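You operate a simulated robot arm through the tools that you are given. There is no shell and no other tool.

The job below is to be done with a simulated robot arm. You get a single attempt, and the scene is never put back.

Task
Tip the grey tub through the funnel into the jar and close the jar.
Fine: put the tub back; the funnel swings aside again. Set down upright: what you pick out.

Only the result counts: the job must be done as asked and must still hold three seconds after the hand-in. Knocking over, shifting, dropping, spilling or breaking anything else fails it.

Robot
A 7-joint arm with a two-finger gripper, fixed in place. Base frame: the origin is on the floor under the middle of its stand, x ahead of it, y to its left, z up. Units: m, degrees, N and s.
With the tool pointing down near the work surface it reaches from about 0.36 to 0.78 m from the base axis. Its first joint turns from -143.0 to 143.0 degrees. Payload 2.45 kg.
The tool frame sits at the grasp point between the pads (the TCP): z along the fingers, y along the line on which they close. The tips reach 0.026 m beyond it. The gripper opens to 0.096 m; its body begins 0.069 m behind the TCP.
Orientation is that of the tool frame in the base frame, as a unit quaternion [w, x, y, z]. With the fingers straight down and closing along the base's y, the tool's x points along the base's -x, its y along +y and its z along -z.

Tools
- The arm moves only by the tool apply_moves. Its argument "plan" is a list of rows, each an object of numbers (a shift or turn left out is 0, a gripper value left out holds the last): "tx", "ty", "tz": the shift along the base's x, y, z in units of 30 mm (1.0 is 30 mm); "ax", "ay", "az": the turn, a rotation vector about the base's x, y, z in units of 5 degrees (1.0 is 5 degrees); "claw": the opening in per cent of the stroke, from 0 (shut) to 100 (fully open). In form: [{"tx": .., "ty": .., "tz": .., "ax": .., "ay": .., "az": .., "claw": ..}, ...]. A call has 1 to 20 rows; each row shifts and turns the commanded pose from where the row before left it. A call with a number of a shift or a turn outside -1 to 1 is refused whole. A row lasts 0.2 s, in which the tool goes at most 0.05 m and 8.6 degrees; a call with a longer step from one row to the next is refused whole, and so is a gripper value outside its range. A pose out of reach is approached as far as the arm can. The call stops where the force on the tool passes 40 N (or 10 N more than at its start, if that is more) or the arm is blocked; 0.2 s more then pass. The fingers move at their own pace (about 0.05 m/s each) and stop on an object; they squeeze with about 24 N. The grip force told is the motor's: it shows also when the fingers shut on nothing. Time passes only in rows, and 0.2 s behind the last, so rows that do not move let the fingers close. The reply holds the time, the measured pose of the TCP, the force on the tool along the base axes, the opening and the grip force, in the units named above and with some noise, with the torque about the TCP (base axes, N m) and any sound that the robot's microphone picked up, and new pictures: "pictures" is both (left out), scene, wrist or none.
- Cameras (640 x 400 px; columns grow to the right, rows downward): "scene" is fixed at [0.2177, -0.5004, 1.6518]; the picture's right is [0.81, -0.59, 0.00], its down [-0.40, -0.55, -0.73] and it looks along [0.43, 0.59, -0.68] (base axes); focal length 272 px, centre (320, 200). "wrist" rides on the gripper at [0.082, 0.003, -0.098] in the tool frame; the picture's right is [-0.04, 1.00, 0.00], its down [-0.73, -0.03, -0.68] and it looks along [-0.68, -0.03, 0.73] (tool axes); focal length 256 px, centre (320, 200). There is no depth. A picture from a camera that has moved, and an enlarged one, comes with that camera's place and axes in the base frame and with its lens.
- lift_body(by): slides the trunk up (or, below 0, down) by that many m; the arm rides with it, the base frame stays. It gives what a move gives, with no picture.
- close_up(camera, box): a new picture of the part [left, top, right, bottom] of that camera's present view, enlarged. The clock stands still meanwhile.
- finish_job(): hands the job in; it is judged then, once.

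Nothing tells you positions but the pictures and the camera data. Unless the task says otherwise, let go and move clear before handing in.

The tools are called after ">>>" as name(argument=value, ...) on one line, values as JSON. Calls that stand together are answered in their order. apply_moves: Moves the arm, as the interface text tells. Its arguments: {"type":"object","properties":{"plan":{"type":"array","items":{"type":"object","properties":{"tx":{"type":"number"},"ty":{"type":"number"},"tz":{"type":"number"},"ax":{"type":"number"},"ay":{"type":"number"},"az":{"type":"number"},"claw":{"type":"number"}}}},"pictures":{"type":"string","enum":["both","scene","wrist","none"]}},"required":["plan"]} The other tools are called the same way: lift_body (by) moves the trunk up or down; close_up (camera, box) takes an enlarged picture of a part of a camera's view; finish_job () hands the job in.

At the start:

```text
time: 0.0
tcp_pos: [0.3468, -0.2073, 1.3318]
tcp_rot: [0.0, -0.001, 1.0, 0.0]
force: [0.3, 0.1, -0.3]
ft_torque: [-0.01, -0.02, 0.0]
finger_gap: 0.096
grasp_force: 0.1
trunk travel left (down, up): [-0.616, 0.024]
```

scene: 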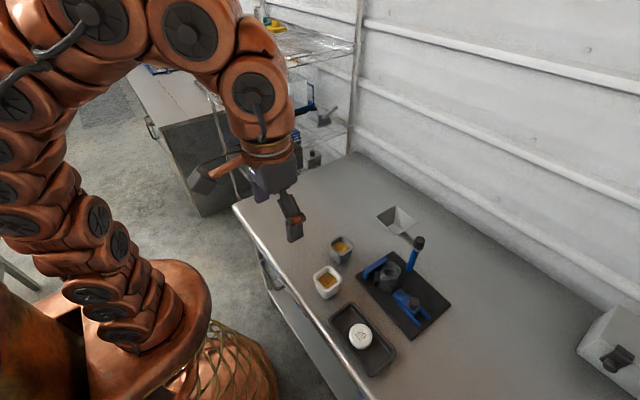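
wrist: 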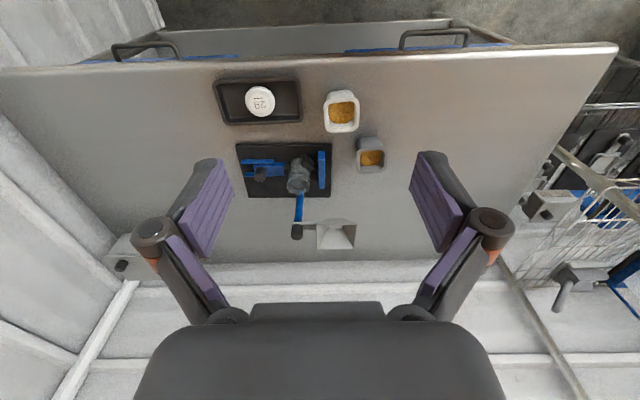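

I see a bench with two tubs (a white one and a grey one, both with yellow grains), a black fixture board with a jar clamped in it and a funnel on a swing arm, and a tray with a white lid. First I'll look closer at everything before moving.

>>> close_up(camera="scene", box=[300, 190, 460, 290])

>>> close_up(camera="scene", box=[300, 280, 460, 380])

>>> close_up(camera="wrist", box=[200, 60, 400, 260])

```text
4.00 times, centred on (380, 240) of scene
camera zoom: at [0.2177, -0.5004, 1.6518], right [0.81, -0.59, 0.0], down [-0.4, -0.55, -0.73], along [0.43, 0.59, -0.68], focal length 1089 px, centre (80, 40)
```

zoom: 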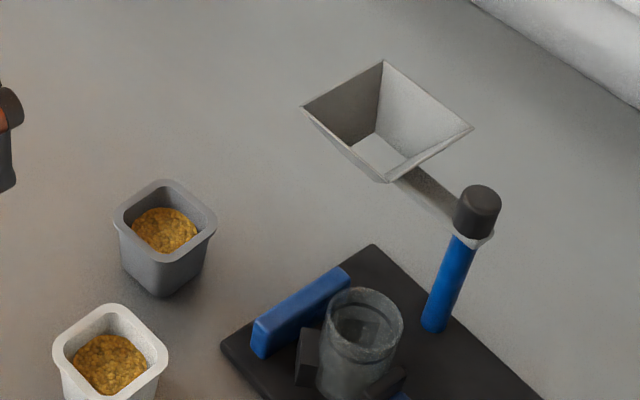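

```text
4.00 times, centred on (380, 330) of scene
camera zoom: at [0.2177, -0.5004, 1.6518], right [0.81, -0.59, 0.0], down [-0.4, -0.55, -0.73], along [0.43, 0.59, -0.68], focal length 1089 px, centre (80, -320)
```

zoom: 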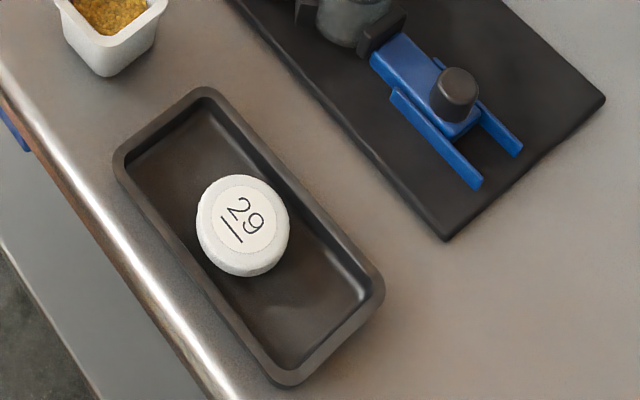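

```text
2.00 times, centred on (300, 160) of wrist
camera zoom: at [0.2666, -0.2036, 1.431], right [0.04, 1.0, 0.0], down [0.73, -0.03, 0.68], along [0.68, -0.03, -0.73], focal length 512 px, centre (360, 280)
```

zoom: 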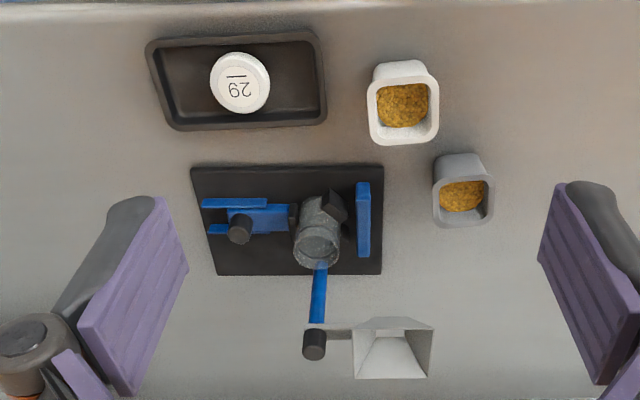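

The lid seems to lie in the tray at about (0.47, -0.34, 0.90), by triangulation. I'll take closer looks at the jar fixture, the funnel and the tubs before moving.

>>> close_up(camera="scene", box=[355, 230, 435, 280])

>>> close_up(camera="scene", box=[360, 270, 440, 320])

>>> close_up(camera="wrist", box=[230, 130, 390, 230])

>>> close_up(camera="wrist", box=[270, 140, 350, 190])

```text
8.00 times, centred on (395, 255) of scene
camera zoom: at [0.2177, -0.5004, 1.6518], right [0.81, -0.59, 0.0], down [-0.4, -0.55, -0.73], along [0.43, 0.59, -0.68], focal length 2178 px, centre (-280, -240)
```

zoom: 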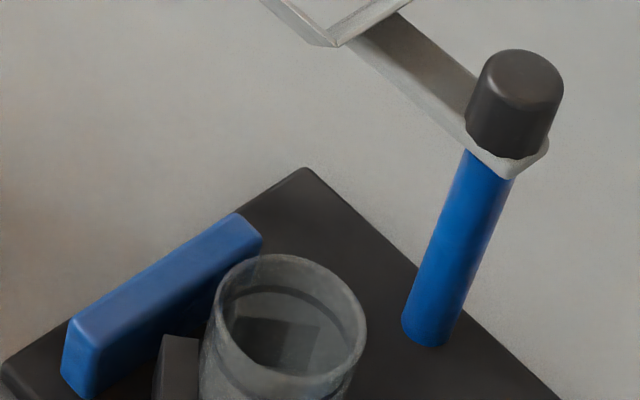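

```text
8.00 times, centred on (400, 295) of scene
camera zoom: at [0.2177, -0.5004, 1.6518], right [0.81, -0.59, 0.0], down [-0.4, -0.55, -0.73], along [0.43, 0.59, -0.68], focal length 2178 px, centre (-320, -560)
```

zoom: 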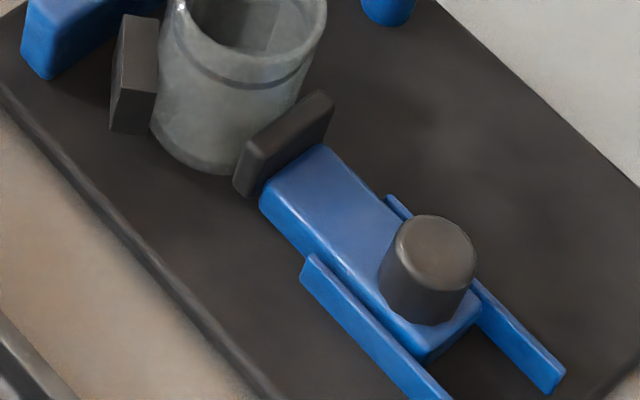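

```text
4.00 times, centred on (310, 180) of wrist
camera zoom: at [0.2666, -0.2036, 1.431], right [0.04, 1.0, 0.0], down [0.73, -0.03, 0.68], along [0.68, -0.03, -0.73], focal length 1024 px, centre (360, 280)
```

zoom: 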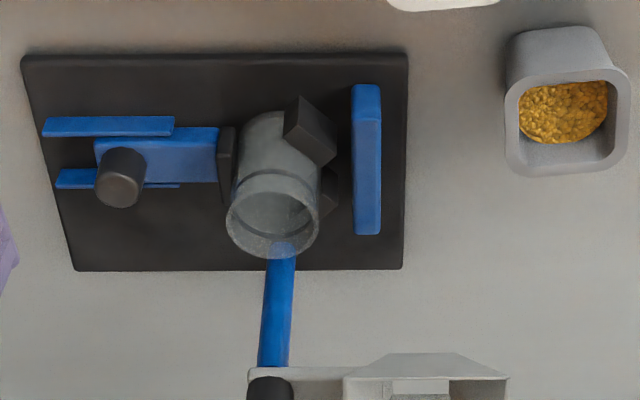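

```text
8.00 times, centred on (310, 165) of wrist
camera zoom: at [0.2666, -0.2036, 1.431], right [0.04, 1.0, 0.0], down [0.73, -0.03, 0.68], along [0.68, -0.03, -0.73], focal length 2048 px, centre (400, 480)
```

zoom: 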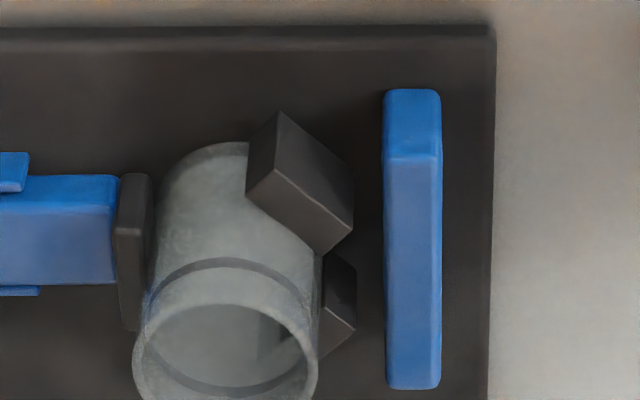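

By triangulation the jar rim is at about (0.64, -0.27, 0.97) and the grey tub rim at about (0.59, -0.105, 0.965). The funnel rim is near (0.735, -0.186, 1.05) on a post at about (0.728, -0.278), so it has to swing 90° to sit over the jar. I'll lower the trunk a bit for a closer view.

>>> lift_body(by=-0.15)

>>> apply_moves(plan=[{"tx": 0.5, "tz": 0.3}, {"tx": 0.5, "tz": 0.3}], pictures="both")

```text
time: 1.8
tcp_pos: [0.3483, -0.208, 1.1824]
tcp_rot: [0.0, 0.0, 1.0, 0.0]
force: [0.7, 0.0, 1.0]
ft_torque: [0.01, -0.02, 0.02]
finger_gap: 0.0962
grasp_force: 0.0
trunk travel left (down, up): [-0.466, 0.174]
```

```text
time: 2.4
tcp_pos: [0.3625, -0.2082, 1.1896]
tcp_rot: [0.0, -0.001, 1.0, 0.0]
force: [-0.3, -0.2, 0.0]
ft_torque: [0.0, 0.02, 0.0]
finger_gap: 0.0959
grasp_force: 0.0
out of reach, approached as far as the arm can: row 2
trunk travel left (down, up): [-0.466, 0.174]
camera wrist: at [0.2812, -0.2044, 1.289], right [0.04, 1.0, 0.0], down [0.73, -0.03, 0.68], along [0.68, -0.03, -0.73], focal length 256 px, centre (320, 200)
```

scene: 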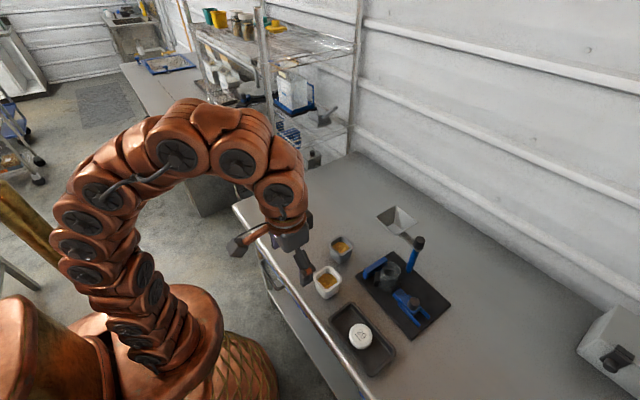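
wrist: 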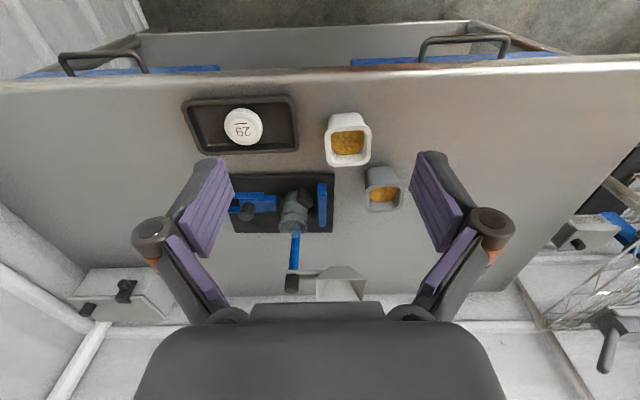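

The wrist is near the limit of its upper range here. I'll move forward and slightly down to test reach and get a better view of the fixture.

>>> apply_moves(plan=[{"tx": 0.5, "tz": -0.5}, {"tx": 1, "tz": -0.2}, {"tx": 1, "tz": 0}, {"tx": 1}], pictures="both")

```text
time: 3.4
tcp_pos: [0.4482, -0.2057, 1.1688]
tcp_rot: [0.0, -0.002, 1.0, 0.0]
force: [0.1, 0.6, 0.4]
ft_torque: [0.01, 0.04, 0.02]
finger_gap: 0.0958
grasp_force: 0.0
out of reach, approached as far as the arm can: row 4
trunk travel left (down, up): [-0.466, 0.174]
camera wrist: at [0.3675, -0.2028, 1.2672], right [0.04, 1.0, 0.0], down [0.73, -0.03, 0.68], along [0.68, -0.03, -0.73], focal length 256 px, centre (320, 200)
```

scene: 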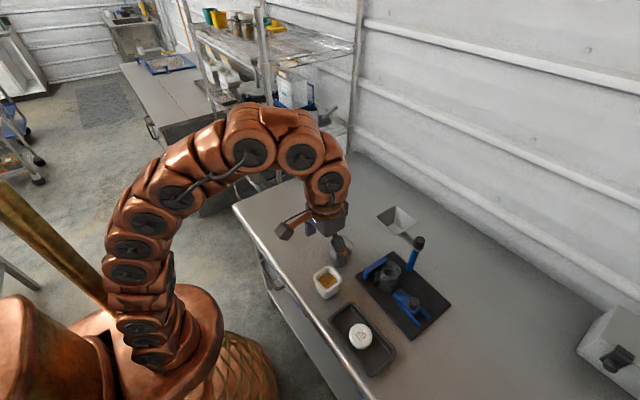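
wrist: 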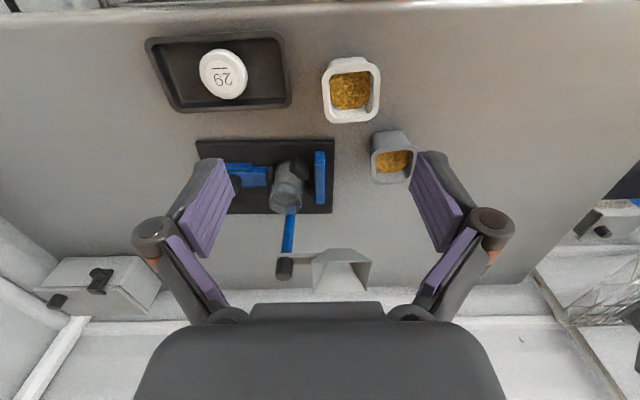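

The forward reach at this height is limited, and raising the trunk should give more reach at a given TCP height. I'll raise it and then move forward to look at the fixture from closer.

>>> lift_body(by=0.15)

>>> apply_moves(plan=[{"tz": -1}, {"tz": -1}, {"tz": -1}, {"tz": -1}, {"tz": -1}, {"tx": 1}, {"tx": 1}, {"tx": 1}], pictures="both")

```text
time: 5.1
tcp_pos: [0.4487, -0.2079, 1.3183]
tcp_rot: [0.0, -0.001, 1.0, 0.0]
force: [0.3, -0.7, 0.3]
ft_torque: [0.01, 0.01, 0.02]
finger_gap: 0.0966
grasp_force: 0.0
trunk travel left (down, up): [-0.616, 0.024]
```

```text
time: 6.9
tcp_pos: [0.5384, -0.2082, 1.1687]
tcp_rot: [0.001, -0.001, 1.0, 0.0]
force: [0.0, -0.2, 0.0]
ft_torque: [-0.01, -0.03, 0.0]
finger_gap: 0.0958
grasp_force: 0.0
trunk travel left (down, up): [-0.616, 0.024]
camera wrist: at [0.4568, -0.204, 1.268], right [0.04, 1.0, 0.0], down [0.73, -0.03, 0.68], along [0.68, -0.03, -0.73], focal length 256 px, centre (320, 200)
```

scene: 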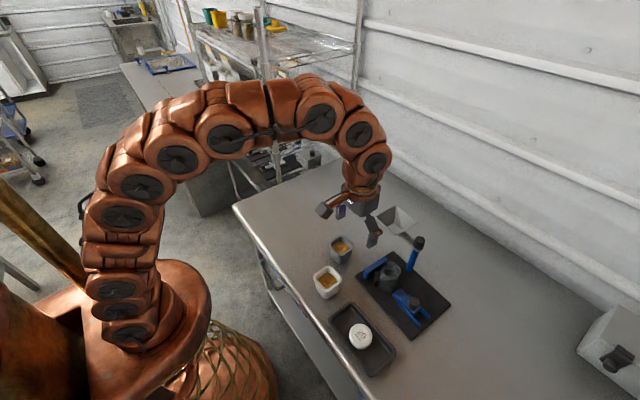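
wrist: 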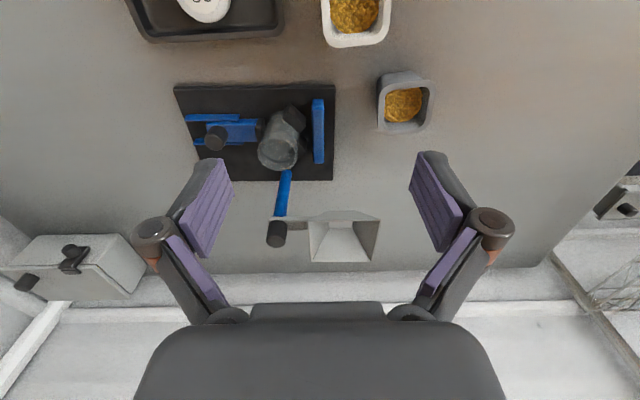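

The arm now reaches well at this height. I'll take close-ups from here to measure precisely.

>>> close_up(camera="wrist", box=[160, 75, 320, 175])

>>> close_up(camera="wrist", box=[300, 0, 460, 140])

>>> close_up(camera="wrist", box=[240, 170, 400, 270])

>>> close_up(camera="wrist", box=[240, 95, 320, 175])

```text
4.00 times, centred on (240, 125) of wrist
camera zoom: at [0.4568, -0.204, 1.268], right [0.04, 1.0, 0.0], down [0.73, -0.03, 0.68], along [0.68, -0.03, -0.73], focal length 1024 px, centre (640, 500)
```

zoom: 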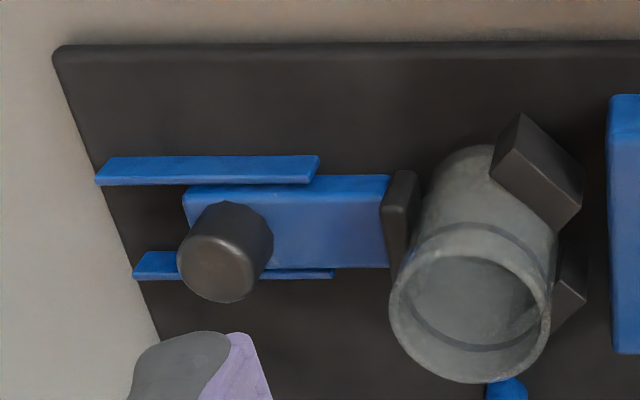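

```text
2.86 times, centred on (380, 70) of wrist
camera zoom: at [0.4568, -0.204, 1.268], right [0.04, 1.0, 0.0], down [0.73, -0.03, 0.68], along [0.68, -0.03, -0.73], focal length 731 px, centre (149, 571)
```

zoom: 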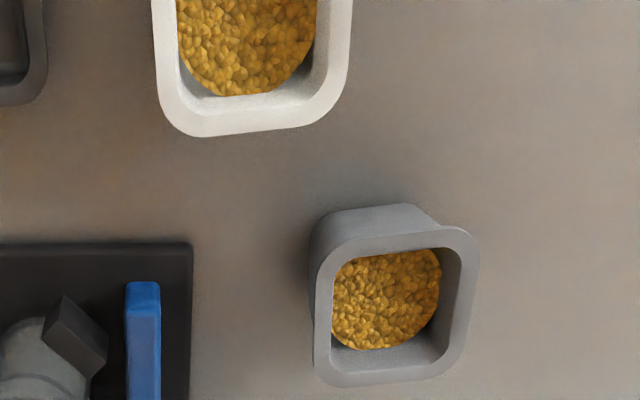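

```text
4.00 times, centred on (320, 220) of wrist
camera zoom: at [0.4568, -0.204, 1.268], right [0.04, 1.0, 0.0], down [0.73, -0.03, 0.68], along [0.68, -0.03, -0.73], focal length 1024 px, centre (320, 120)
```

zoom: 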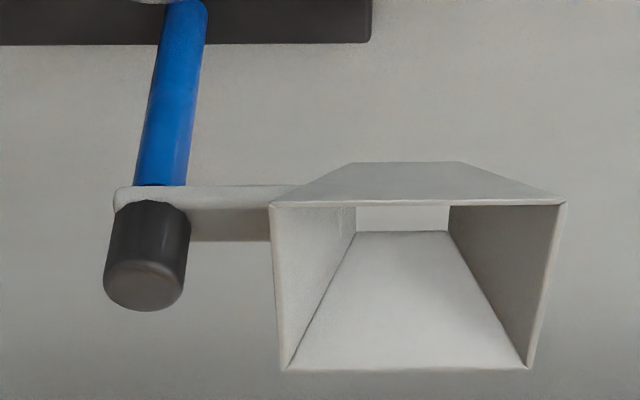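

```text
5.00 times, centred on (280, 135) of wrist
camera zoom: at [0.4568, -0.204, 1.268], right [0.04, 1.0, 0.0], down [0.73, -0.03, 0.68], along [0.68, -0.03, -0.73], focal length 1280 px, centre (520, 525)
```

zoom: 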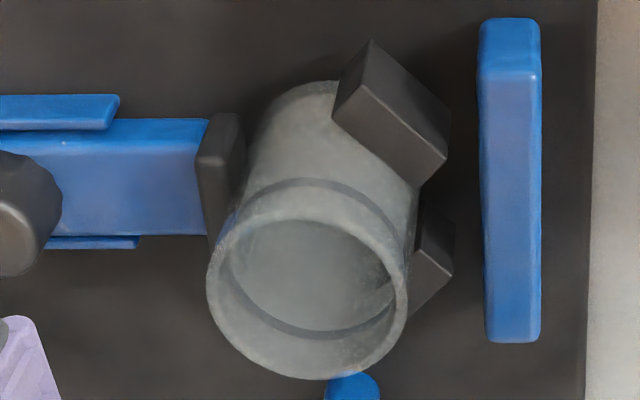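

The funnel rim is a ~0.09 m square centred near (0.744, -0.184, 1.05), pivoting on a post near (0.733, -0.277). I'll close the fingers and move above the near half of the funnel, staying high, to check reach there.

>>> apply_moves(plan=[{"claw": 0, "tx": 1, "ty": 0.2}, {"tx": 1, "ty": 0.2}, {"tx": 1, "ty": 0.2}, {"tx": 1, "ty": 0.2}, {"tx": 1, "tz": -0.5}, {"tx": 1, "tz": -0.5}, {}], pictures="both")

```text
time: 8.5
tcp_pos: [0.683, -0.1834, 1.143]
tcp_rot: [0.0, -0.001, 1.0, 0.0]
force: [0.3, 0.4, 0.6]
ft_torque: [-0.02, 0.01, -0.01]
finger_gap: 0.0003
grasp_force: 24.7
out of reach, approached as far as the arm can: row 5, 6
trunk travel left (down, up): [-0.616, 0.024]
camera wrist: at [0.6015, -0.1787, 1.2419], right [0.04, 1.0, 0.0], down [0.73, -0.03, 0.68], along [0.68, -0.03, -0.73], focal length 256 px, centre (320, 200)
```

scene: 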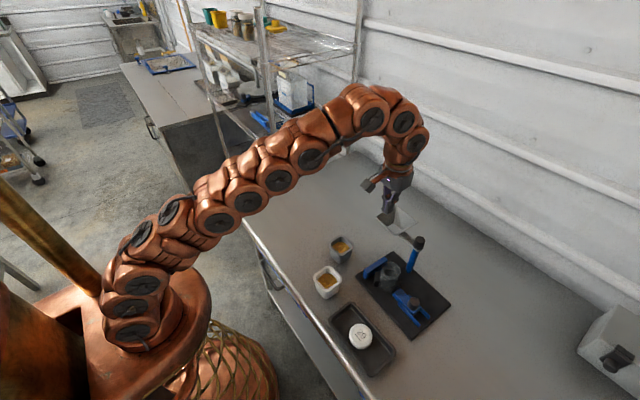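
wrist: 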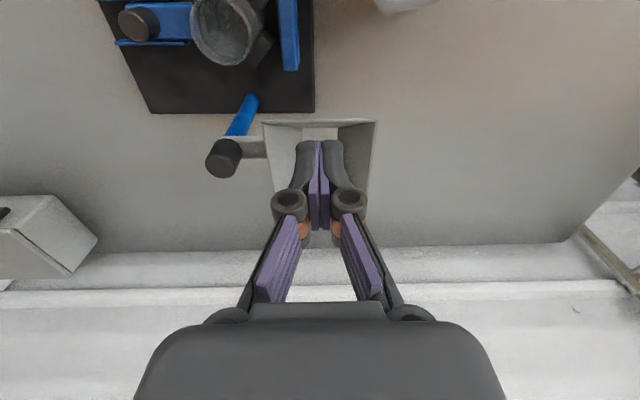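

At z≈1.14 a vertical tool only reaches x≈0.69, so I'll raise the trunk the last bit and tilt the tool outward by about 25° to gain reach. Then the closed fingers can go inside the funnel.

>>> lift_body(by=0.02)

>>> apply_moves(plan=[{"ay": -1}, {"ay": -1}, {"ay": -1}, {"ay": -1}, {"ay": -1}, {"tx": 0.6, "tz": -0.3}, {"tx": 0.6, "tz": -0.3}, {}], pictures="both")

```text
time: 9.2
tcp_pos: [0.682, -0.1815, 1.1633]
tcp_rot: [0.0, -0.001, 1.0, 0.001]
force: [-0.2, 0.0, -0.1]
ft_torque: [-0.02, 0.03, 0.03]
finger_gap: 0.0003
grasp_force: 24.3
trunk travel left (down, up): [-0.636, 0.004]
```

```text
time: 11.0
tcp_pos: [0.7174, -0.1823, 1.1438]
tcp_rot: [0.216, -0.001, 0.976, 0.001]
force: [-0.5, 0.1, 0.8]
ft_torque: [0.02, 0.01, -0.02]
finger_gap: 0.0
grasp_force: 23.7
trunk travel left (down, up): [-0.636, 0.004]
camera wrist: at [0.6028, -0.1791, 1.1995], right [0.03, 1.0, 0.02], down [0.38, -0.03, 0.93], along [0.93, -0.03, -0.38], focal length 256 px, centre (320, 200)
```

scene: 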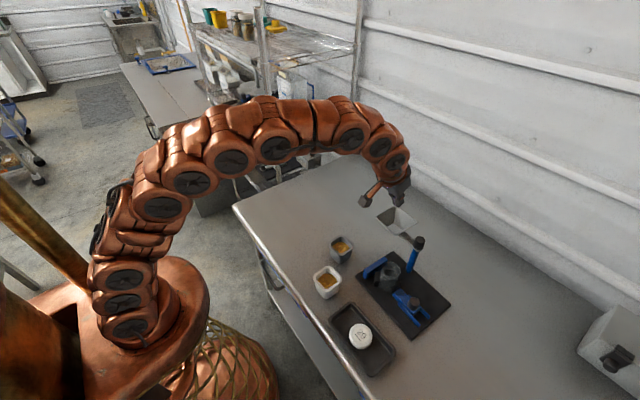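
wrist: 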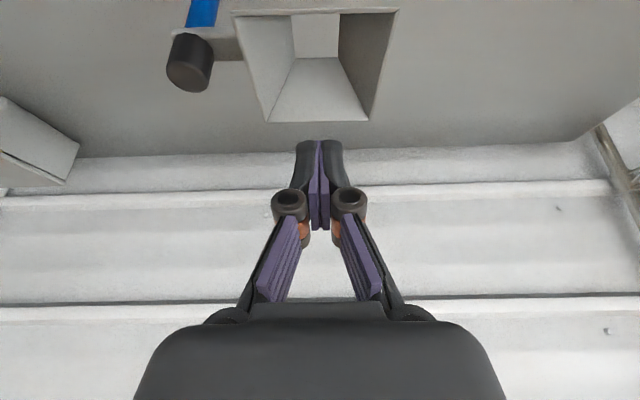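

Reach is fine with the tilt. I'll lower the closed fingertips about 3 cm into the funnel.

>>> apply_moves(plan=[{"tz": -0.8, "tx": 0.06}, {"tz": -0.8, "tx": 0.06}, {"tz": -0.8, "tx": 0.06}, {"tz": -0.8, "tx": 0.06}, {}], pictures="both")

>>> close_up(camera="scene", box=[340, 160, 440, 260])

```text
time: 12.2
tcp_pos: [0.7267, -0.1844, 1.0486]
tcp_rot: [0.216, -0.002, 0.976, 0.0]
force: [0.3, -0.3, 0.6]
ft_torque: [0.0, -0.02, -0.03]
finger_gap: 0.0003
grasp_force: 24.0
trunk travel left (down, up): [-0.636, 0.004]
camera wrist: at [0.6115, -0.1798, 1.1039], right [0.03, 1.0, 0.02], down [0.38, -0.03, 0.93], along [0.93, -0.03, -0.38], focal length 256 px, centre (320, 200)
```

scene: 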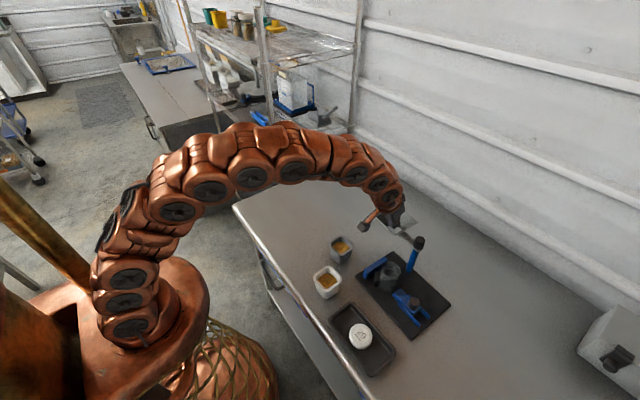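
wrist: 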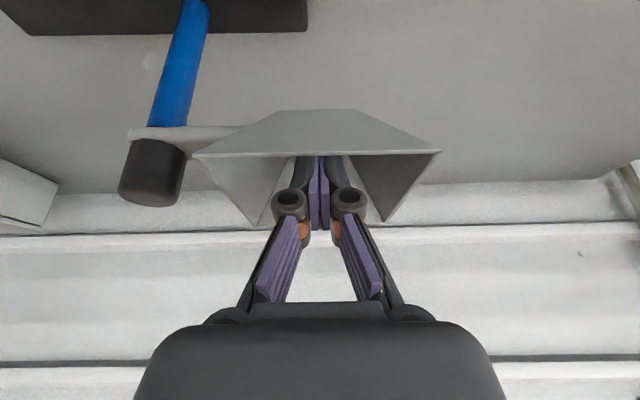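

```text
4.00 times, centred on (390, 210) of scene
camera zoom: at [0.2177, -0.5004, 1.6518], right [0.81, -0.59, 0.0], down [-0.4, -0.55, -0.73], along [0.43, 0.59, -0.68], focal length 1089 px, centre (40, 160)
```

zoom: 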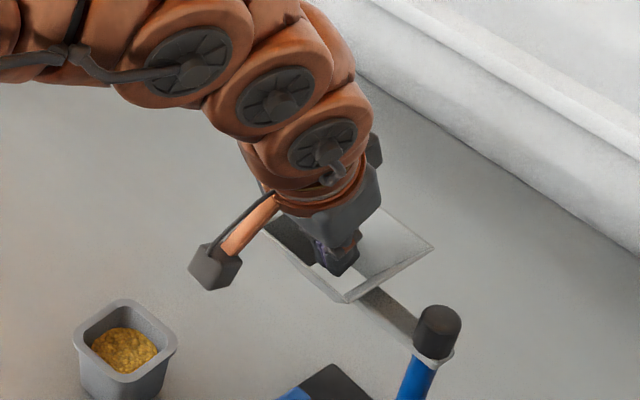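

The fingers are inside the funnel without contact. Now I'll pull it gently toward -x to begin the swing around the post, and check how it follows.

>>> apply_moves(plan=[{"tx": -0.4}, {"tx": -0.4, "ty": -0.05}, {"tx": -0.4, "ty": -0.1}, {"tx": -0.3, "ty": -0.1}], pictures="both")

```text
time: 13.2
tcp_pos: [0.6806, -0.1899, 1.049]
tcp_rot: [0.217, -0.001, 0.976, 0.0]
force: [0.4, -0.6, 0.3]
ft_torque: [0.01, 0.01, -0.04]
finger_gap: 0.0
grasp_force: 24.0
trunk travel left (down, up): [-0.636, 0.004]
camera wrist: at [0.5649, -0.1855, 1.1042], right [0.03, 1.0, 0.02], down [0.38, -0.03, 0.93], along [0.93, -0.03, -0.38], focal length 256 px, centre (320, 200)
```

scene: 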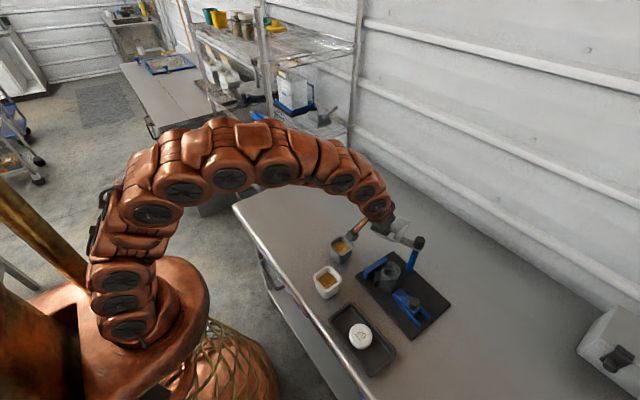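
wrist: 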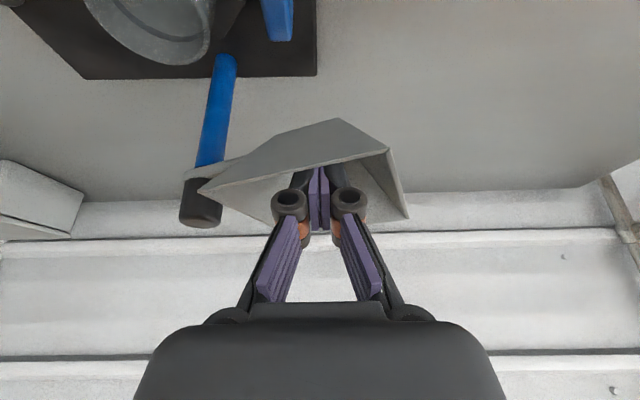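

The funnel follows with almost no force. I'll continue along the arc around the post.

>>> apply_moves(plan=[{"tx": -0.2, "ty": -0.25}, {"tx": -0.2, "ty": -0.25}, {"tx": -0.28, "ty": -0.32}, {"tx": -0.28, "ty": -0.32}, {"tx": -0.16, "ty": -0.34}, {"tx": -0.16, "ty": -0.34}], pictures="both")

>>> close_up(camera="scene", box=[340, 200, 440, 300])

```text
time: 14.6
tcp_pos: [0.6416, -0.2442, 1.0493]
tcp_rot: [0.217, -0.001, 0.976, 0.0]
force: [-0.7, -0.2, -0.5]
ft_torque: [-0.03, 0.01, 0.02]
finger_gap: 0.0
grasp_force: 24.7
trunk travel left (down, up): [-0.636, 0.004]
camera wrist: at [0.5271, -0.2402, 1.1048], right [0.03, 1.0, 0.02], down [0.38, -0.03, 0.93], along [0.93, -0.03, -0.38], focal length 256 px, centre (320, 200)
```

scene: 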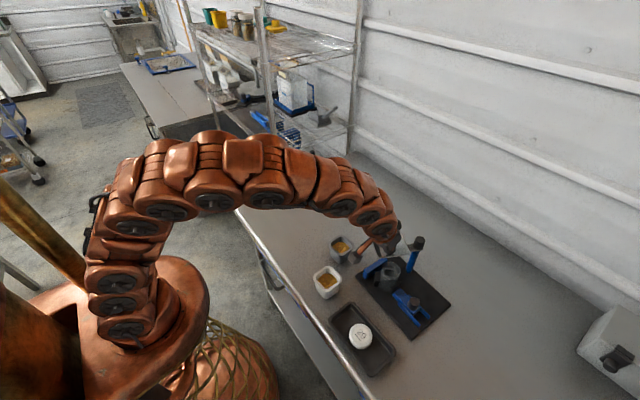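
wrist: 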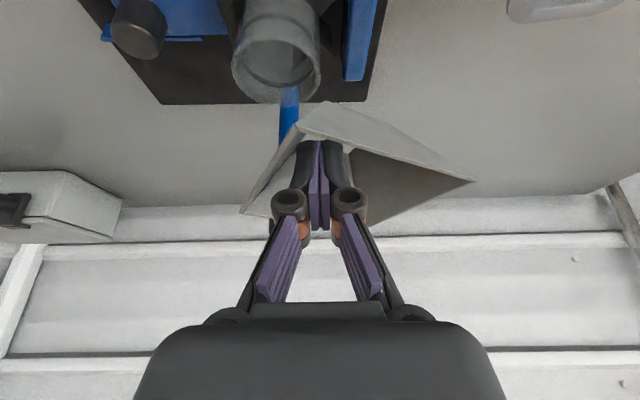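

```text
4.00 times, centred on (390, 250) of scene
camera zoom: at [0.2177, -0.5004, 1.6518], right [0.81, -0.59, 0.0], down [-0.4, -0.55, -0.73], along [0.43, 0.59, -0.68], focal length 1089 px, centre (40, 0)
```

zoom: 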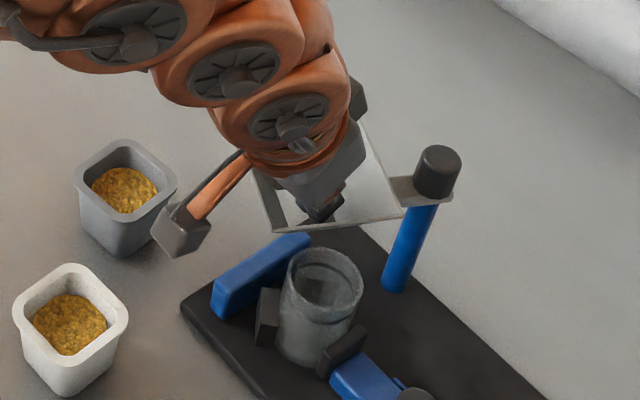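

The funnel is halfway round and following the fingers. I'll continue, slowing toward the jar axis.

>>> apply_moves(plan=[{"tx": -0.07, "ty": -0.36}, {"tx": -0.07, "ty": -0.36}, {"tx": 0, "ty": -0.25}, {"tx": 0, "ty": -0.2}, {"tx": 0.03, "ty": -0.15}, {}], pictures="both")

>>> close_up(camera="scene", box=[340, 200, 440, 300])

```text
time: 16.0
tcp_pos: [0.6372, -0.2845, 1.0484]
tcp_rot: [0.217, -0.002, 0.976, 0.0]
force: [-0.1, 0.8, -0.1]
ft_torque: [-0.02, 0.01, 0.02]
finger_gap: 0.0
grasp_force: 23.6
trunk travel left (down, up): [-0.636, 0.004]
camera wrist: at [0.5228, -0.2807, 1.1045], right [0.03, 1.0, 0.02], down [0.38, -0.03, 0.93], along [0.93, -0.03, -0.38], focal length 256 px, centre (320, 200)
```

scene: 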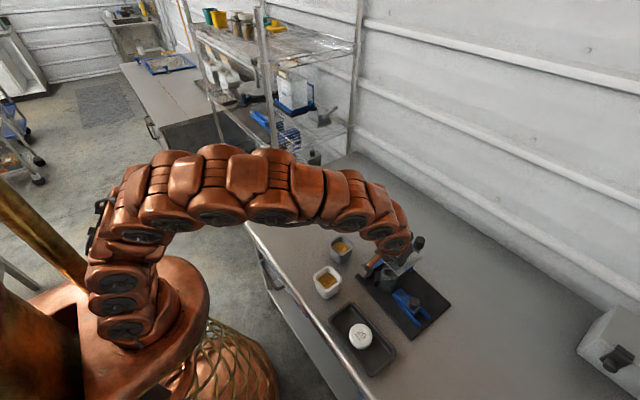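
wrist: 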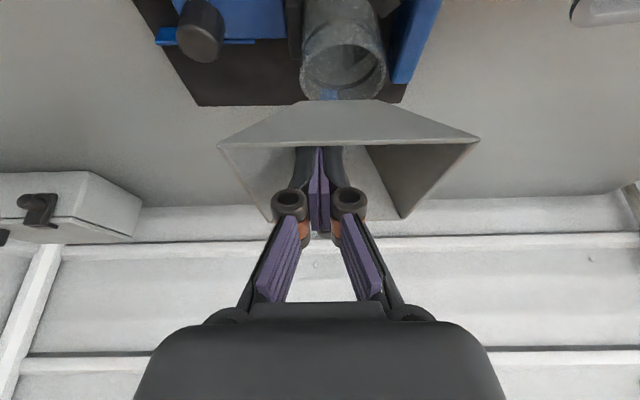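

```text
4.00 times, centred on (390, 250) of scene
camera zoom: at [0.2177, -0.5004, 1.6518], right [0.81, -0.59, 0.0], down [-0.4, -0.55, -0.73], along [0.43, 0.59, -0.68], focal length 1089 px, centre (40, 0)
```

zoom: 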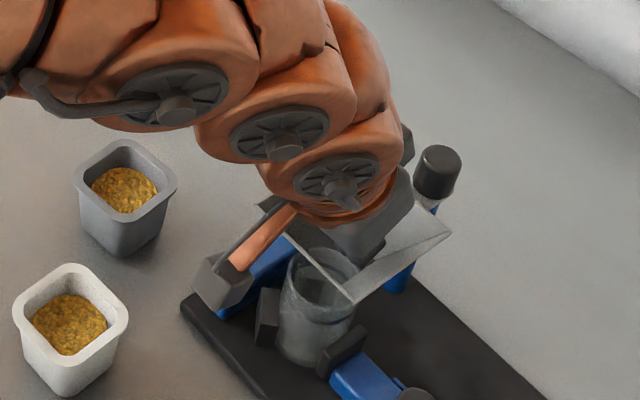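

The funnel's edges are aligned again and its centre is at about (0.644, -0.272), right over the jar. I'll back the fingers off the wall and lift out straight up.

>>> apply_moves(plan=[{"ty": 0.35}, {}, {"tz": 0.7}, {"tz": 0.9}, {"tz": 1}, {"tz": 1}, {"tx": -1}, {"tx": -1}, {"tx": -1}], pictures="both")

>>> close_up(camera="scene", box=[340, 200, 440, 300])

>>> close_up(camera="wrist", box=[220, 0, 420, 140])

```text
time: 18.0
tcp_pos: [0.5503, -0.2725, 1.1576]
tcp_rot: [0.216, -0.001, 0.976, -0.001]
force: [-0.1, 0.3, -0.1]
ft_torque: [0.01, -0.02, -0.04]
finger_gap: 0.0001
grasp_force: 24.0
trunk travel left (down, up): [-0.636, 0.004]
camera wrist: at [0.434, -0.2689, 1.2135], right [0.03, 1.0, 0.02], down [0.38, -0.03, 0.93], along [0.93, -0.03, -0.38], focal length 256 px, centre (320, 200)
```

scene: 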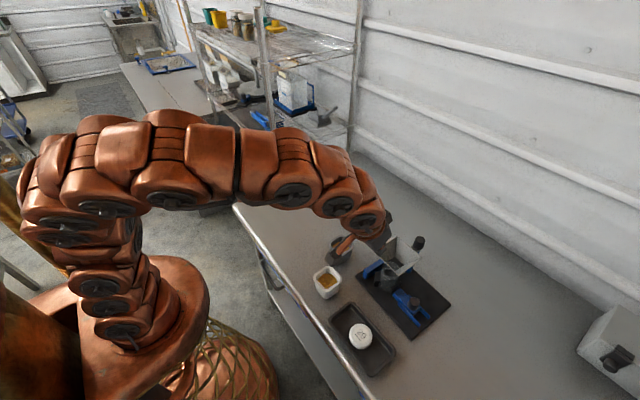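
wrist: 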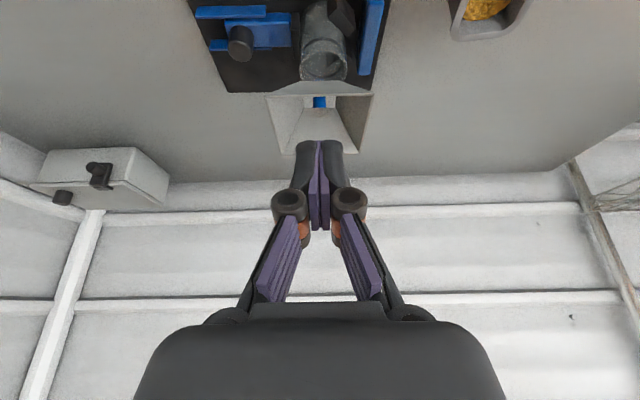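

```text
4.00 times, centred on (390, 250) of scene
camera zoom: at [0.2177, -0.5004, 1.6518], right [0.81, -0.59, 0.0], down [-0.4, -0.55, -0.73], along [0.43, 0.59, -0.68], focal length 1089 px, centre (40, 0)
```

zoom: 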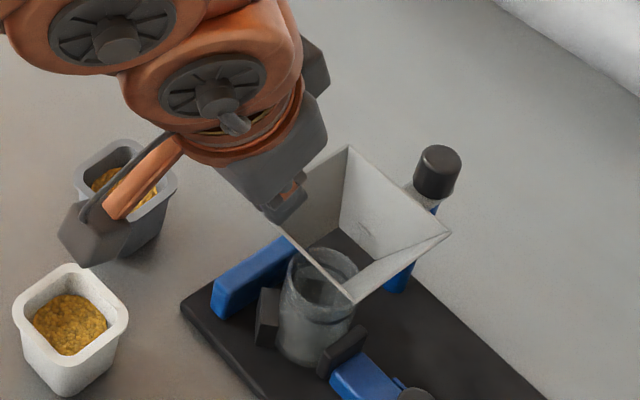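

```text
2.86 times, centred on (320, 70) of wrist
camera zoom: at [0.434, -0.2689, 1.2135], right [0.03, 1.0, 0.02], down [0.38, -0.03, 0.93], along [0.93, -0.03, -0.38], focal length 731 px, centre (320, 571)
```

zoom: 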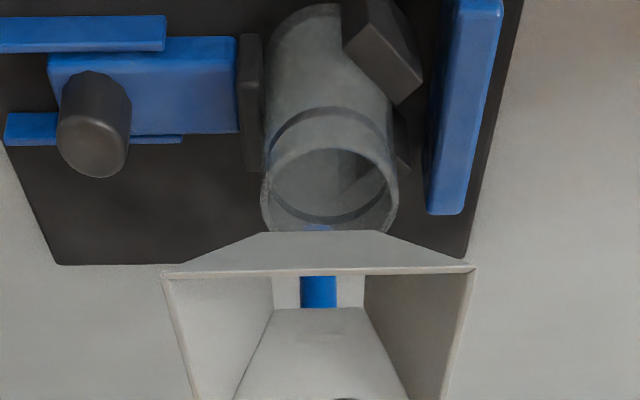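

The funnel stays in place over the jar. Next I'll prepare for the grey tub: I'll level the tool, turn it 90° about the vertical and move to the tub's +y side, so I can approach from the side and pour toward -y.

>>> apply_moves(plan=[{"ay": 1, "ty": 1, "tx": -0.3, "claw": 100}, {"ay": 1, "ty": 1, "tx": -0.3}, {"ay": 1, "ty": 1}, {"ay": 1, "ty": 1}, {"ay": 1, "ty": 1}, {"az": 1, "ty": 1}, {"az": 1, "ty": 1}, {"az": 1, "ty": 1}, {"az": 1}, {"az": 1}, {"az": 1}, {"az": 1}, {"az": 1}, {"az": 1}, {"az": 1}], pictures="scene")

```text
time: 21.2
tcp_pos: [0.5308, -0.0345, 1.1577]
tcp_rot: [-0.001, -0.423, 0.906, 0.0]
force: [0.2, 1.3, -0.2]
ft_torque: [0.0, 0.02, 0.02]
finger_gap: 0.096
grasp_force: 0.2
trunk travel left (down, up): [-0.636, 0.004]
```

scene: 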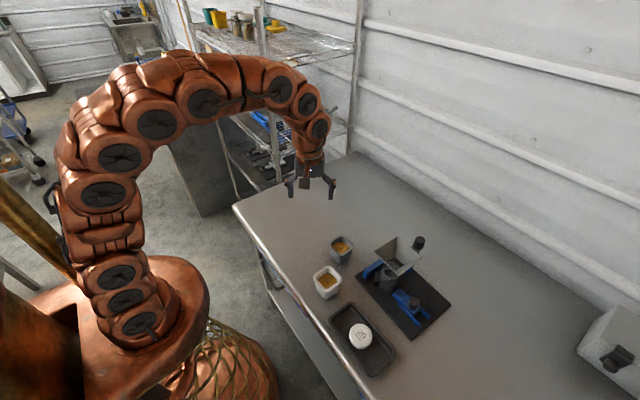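

The rotation works and the view is clear now. I'll finish the turn and take a close-up of the funnel over the jar.

>>> apply_moves(plan=[{"az": 1}, {"az": 1}, {"az": 1}, {"az": 1}, {"az": 1}, {"az": 1}, {"az": 1}, {"az": 1}, {}], pictures="both")

>>> close_up(camera="scene", box=[355, 230, 435, 280])

>>> close_up(camera="scene", box=[300, 225, 380, 275])

```text
time: 23.2
tcp_pos: [0.5318, -0.0344, 1.1568]
tcp_rot: [0.0, 0.709, -0.705, 0.0]
force: [1.1, 0.6, 0.5]
ft_torque: [0.02, -0.01, 0.04]
finger_gap: 0.0958
grasp_force: 0.0
trunk travel left (down, up): [-0.636, 0.004]
camera wrist: at [0.5286, -0.1144, 1.2553], right [-1.0, 0.04, 0.0], down [0.03, 0.73, 0.68], along [0.02, 0.68, -0.73], focal length 256 px, centre (320, 200)
```

scene: 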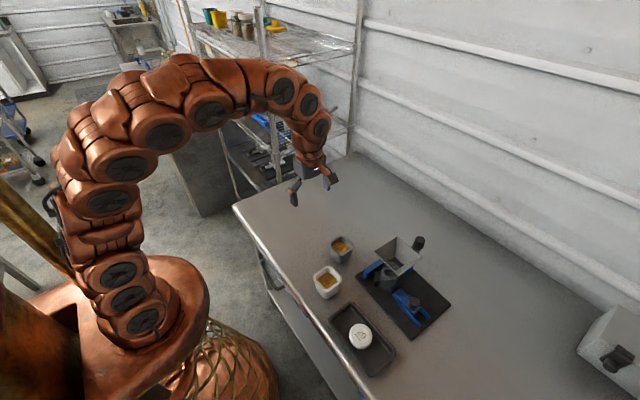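
wrist: 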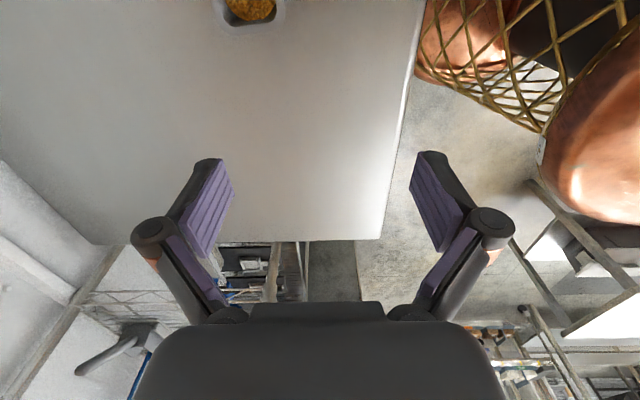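

```text
8.00 times, centred on (395, 255) of scene
camera zoom: at [0.2177, -0.5004, 1.6518], right [0.81, -0.59, 0.0], down [-0.4, -0.55, -0.73], along [0.43, 0.59, -0.68], focal length 2178 px, centre (-280, -240)
```

zoom: 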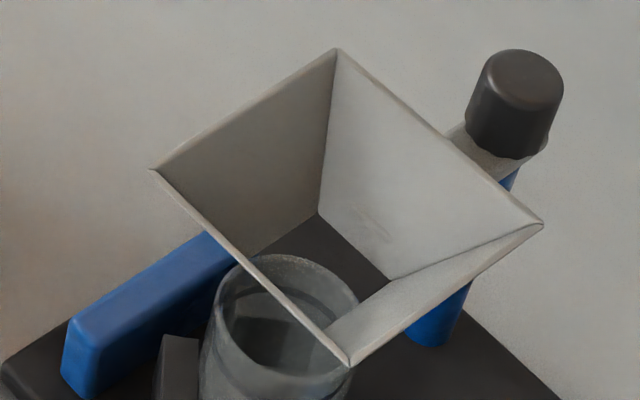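

```text
8.00 times, centred on (340, 250) of scene
camera zoom: at [0.2177, -0.5004, 1.6518], right [0.81, -0.59, 0.0], down [-0.4, -0.55, -0.73], along [0.43, 0.59, -0.68], focal length 2178 px, centre (160, -200)
```

zoom: 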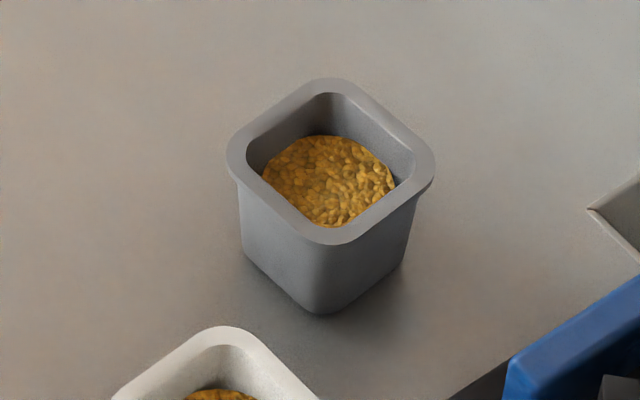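

The tub and funnel are well visible. If I tilt the tool about 43° toward -y (already part of the pouring grasp), the wrist camera looks straight down, so I'll hover beside the funnel that way to check the alignment and the clamp from above.

>>> apply_moves(plan=[{"ax": -0.96, "tx": 0.33, "ty": -0.55}, {"ax": -0.96, "tx": 0.33, "ty": -0.55}, {"ax": -0.96, "tx": 0.33, "ty": -0.55}, {"ax": -0.96, "tx": 0.33, "ty": -0.55}, {"ax": -0.96, "tx": 0.33, "ty": -0.55}, {"ax": -0.96, "tx": 0.33, "ty": -0.55}, {"ax": -0.96, "tx": 0.33, "ty": -0.55}, {"ax": -0.96, "tx": 0.33, "ty": -0.55}, {"ax": -0.92, "tx": 0.33, "ty": -0.55}, {}], pictures="both")

```text
time: 25.4
tcp_pos: [0.6214, -0.1833, 1.1572]
tcp_rot: [0.26, 0.658, -0.657, 0.259]
force: [0.1, 1.0, -0.6]
ft_torque: [-0.01, -0.02, -0.01]
finger_gap: 0.0958
grasp_force: 0.0
trunk travel left (down, up): [-0.636, 0.004]
camera wrist: at [0.6187, -0.1753, 1.2854], right [-1.0, 0.03, -0.03], down [0.03, 1.0, 0.0], along [0.03, -0.01, -1.0], focal length 256 px, centre (320, 200)
```

scene: 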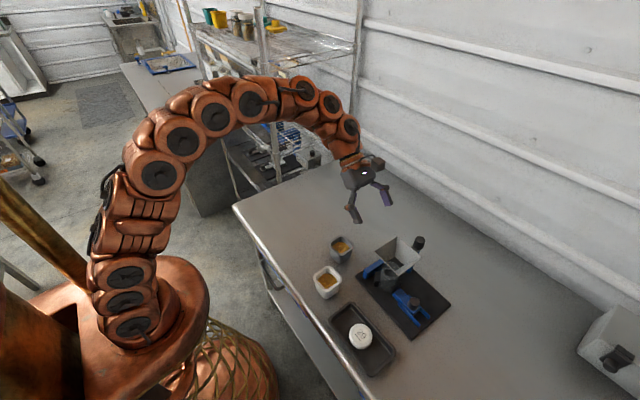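
wrist: 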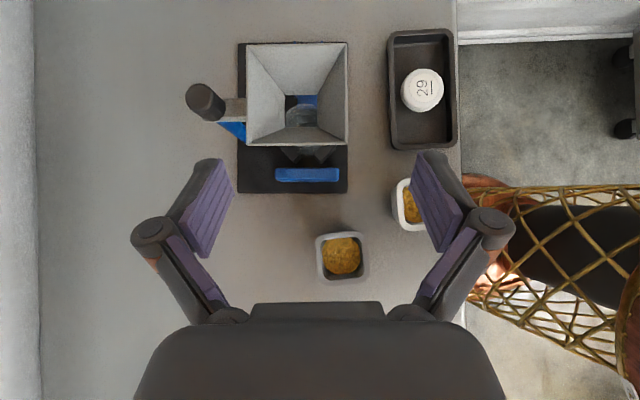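

Excellent, the view is straight down. I'll zoom in on the funnel and outlet, the tubs and the tray.

>>> close_up(camera="wrist", box=[240, 40, 368, 120])

>>> close_up(camera="wrist", box=[230, 30, 390, 200])

>>> close_up(camera="wrist", box=[300, 200, 400, 290])

>>> close_up(camera="wrist", box=[370, 20, 470, 160])

```text
5.00 times, centred on (304, 80) of wrist
camera zoom: at [0.6187, -0.1753, 1.2854], right [-1.0, 0.03, -0.03], down [0.03, 1.0, 0.0], along [0.03, -0.01, -1.0], focal length 1280 px, centre (400, 800)
```

zoom: 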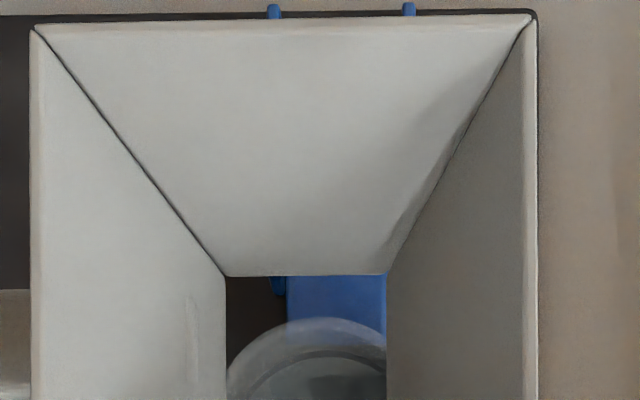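

```text
2.35 times, centred on (310, 115) of wrist
camera zoom: at [0.6187, -0.1753, 1.2854], right [-1.0, 0.03, -0.03], down [0.03, 1.0, 0.0], along [0.03, -0.01, -1.0], focal length 602 px, centre (344, 400)
```

zoom: 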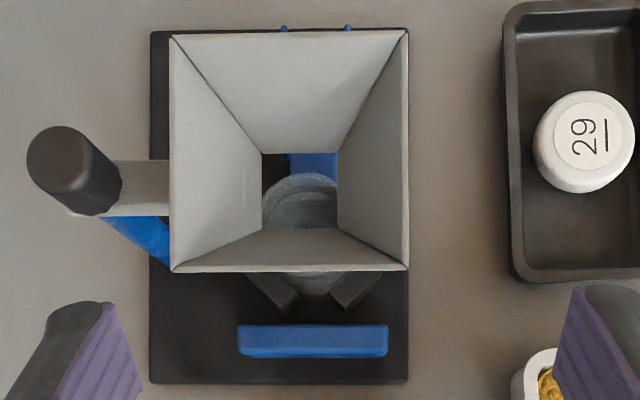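

```text
4.44 times, centred on (350, 245) of wrist
camera zoom: at [0.6187, -0.1753, 1.2854], right [-1.0, 0.03, -0.03], down [0.03, 1.0, 0.0], along [0.03, -0.01, -1.0], focal length 1138 px, centre (187, 0)
```

zoom: 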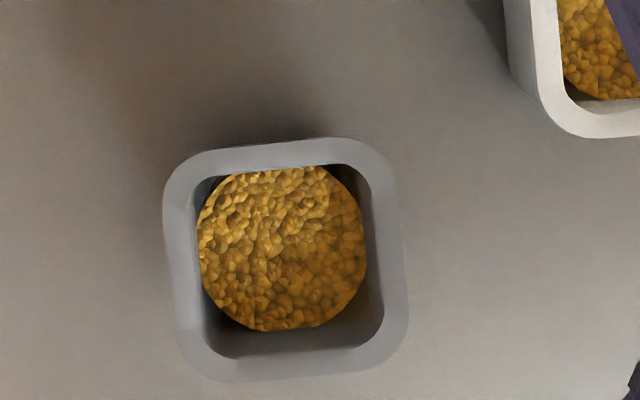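

```text
2.86 times, centred on (420, 90) of wrist
camera zoom: at [0.6187, -0.1753, 1.2854], right [-1.0, 0.03, -0.03], down [0.03, 1.0, 0.0], along [0.03, -0.01, -1.0], focal length 731 px, centre (34, 514)
```

zoom: 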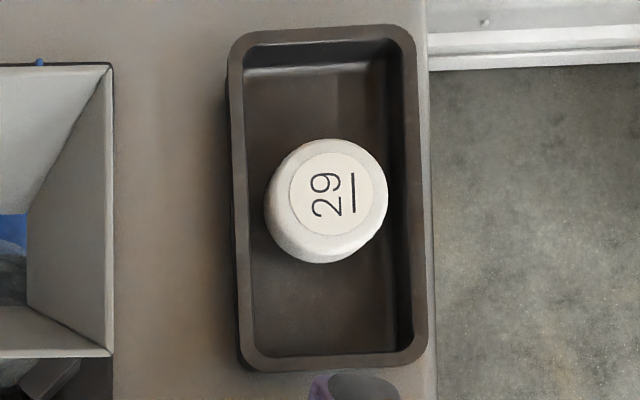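

From straight above, the funnel outlet centre is at about (0.6445, -0.275) while the jar centre is at about (0.645, -0.2695), so the funnel coasted about 5 mm too far. I'll go vertical again, insert the closed fingertips and nudge it back very slowly.

>>> apply_moves(plan=[{"claw": 0, "ax": 0.956, "tx": 0.07, "ty": -0.3, "tz": -0.06}, {"ax": 0.956, "tx": 0.07, "ty": -0.3, "tz": -0.06}, {"ax": 0.956, "tx": 0.07, "ty": -0.3, "tz": -0.06}, {"ax": 0.956, "tx": 0.07, "ty": -0.3, "tz": -0.06}, {"ax": 0.956, "tx": 0.07, "ty": -0.3, "tz": -0.06}, {"ax": 0.956, "tx": 0.07, "ty": -0.3, "tz": -0.06}, {"ax": 0.956, "tx": 0.07, "ty": -0.3, "tz": -0.06}, {"ax": 0.956, "tx": 0.07, "ty": -0.3, "tz": -0.06}, {"ax": 0.956, "tx": 0.07, "ty": -0.25, "tz": -0.06}, {}], pictures="both")

```text
time: 27.6
tcp_pos: [0.6399, -0.2628, 1.1409]
tcp_rot: [-0.001, 0.708, -0.706, -0.001]
force: [0.2, -1.0, 0.2]
ft_torque: [0.05, -0.01, 0.01]
finger_gap: 0.0001
grasp_force: 24.1
trunk travel left (down, up): [-0.636, 0.004]
camera wrist: at [0.6374, -0.3431, 1.2396], right [-1.0, 0.04, 0.0], down [0.03, 0.73, 0.68], along [0.02, 0.68, -0.73], focal length 256 px, centre (320, 200)
```

scene: 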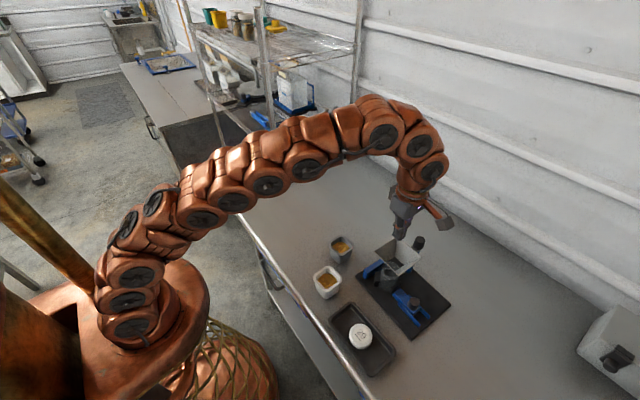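
wrist: 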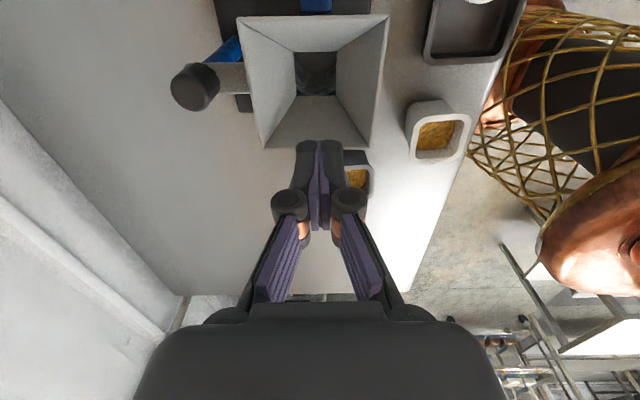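

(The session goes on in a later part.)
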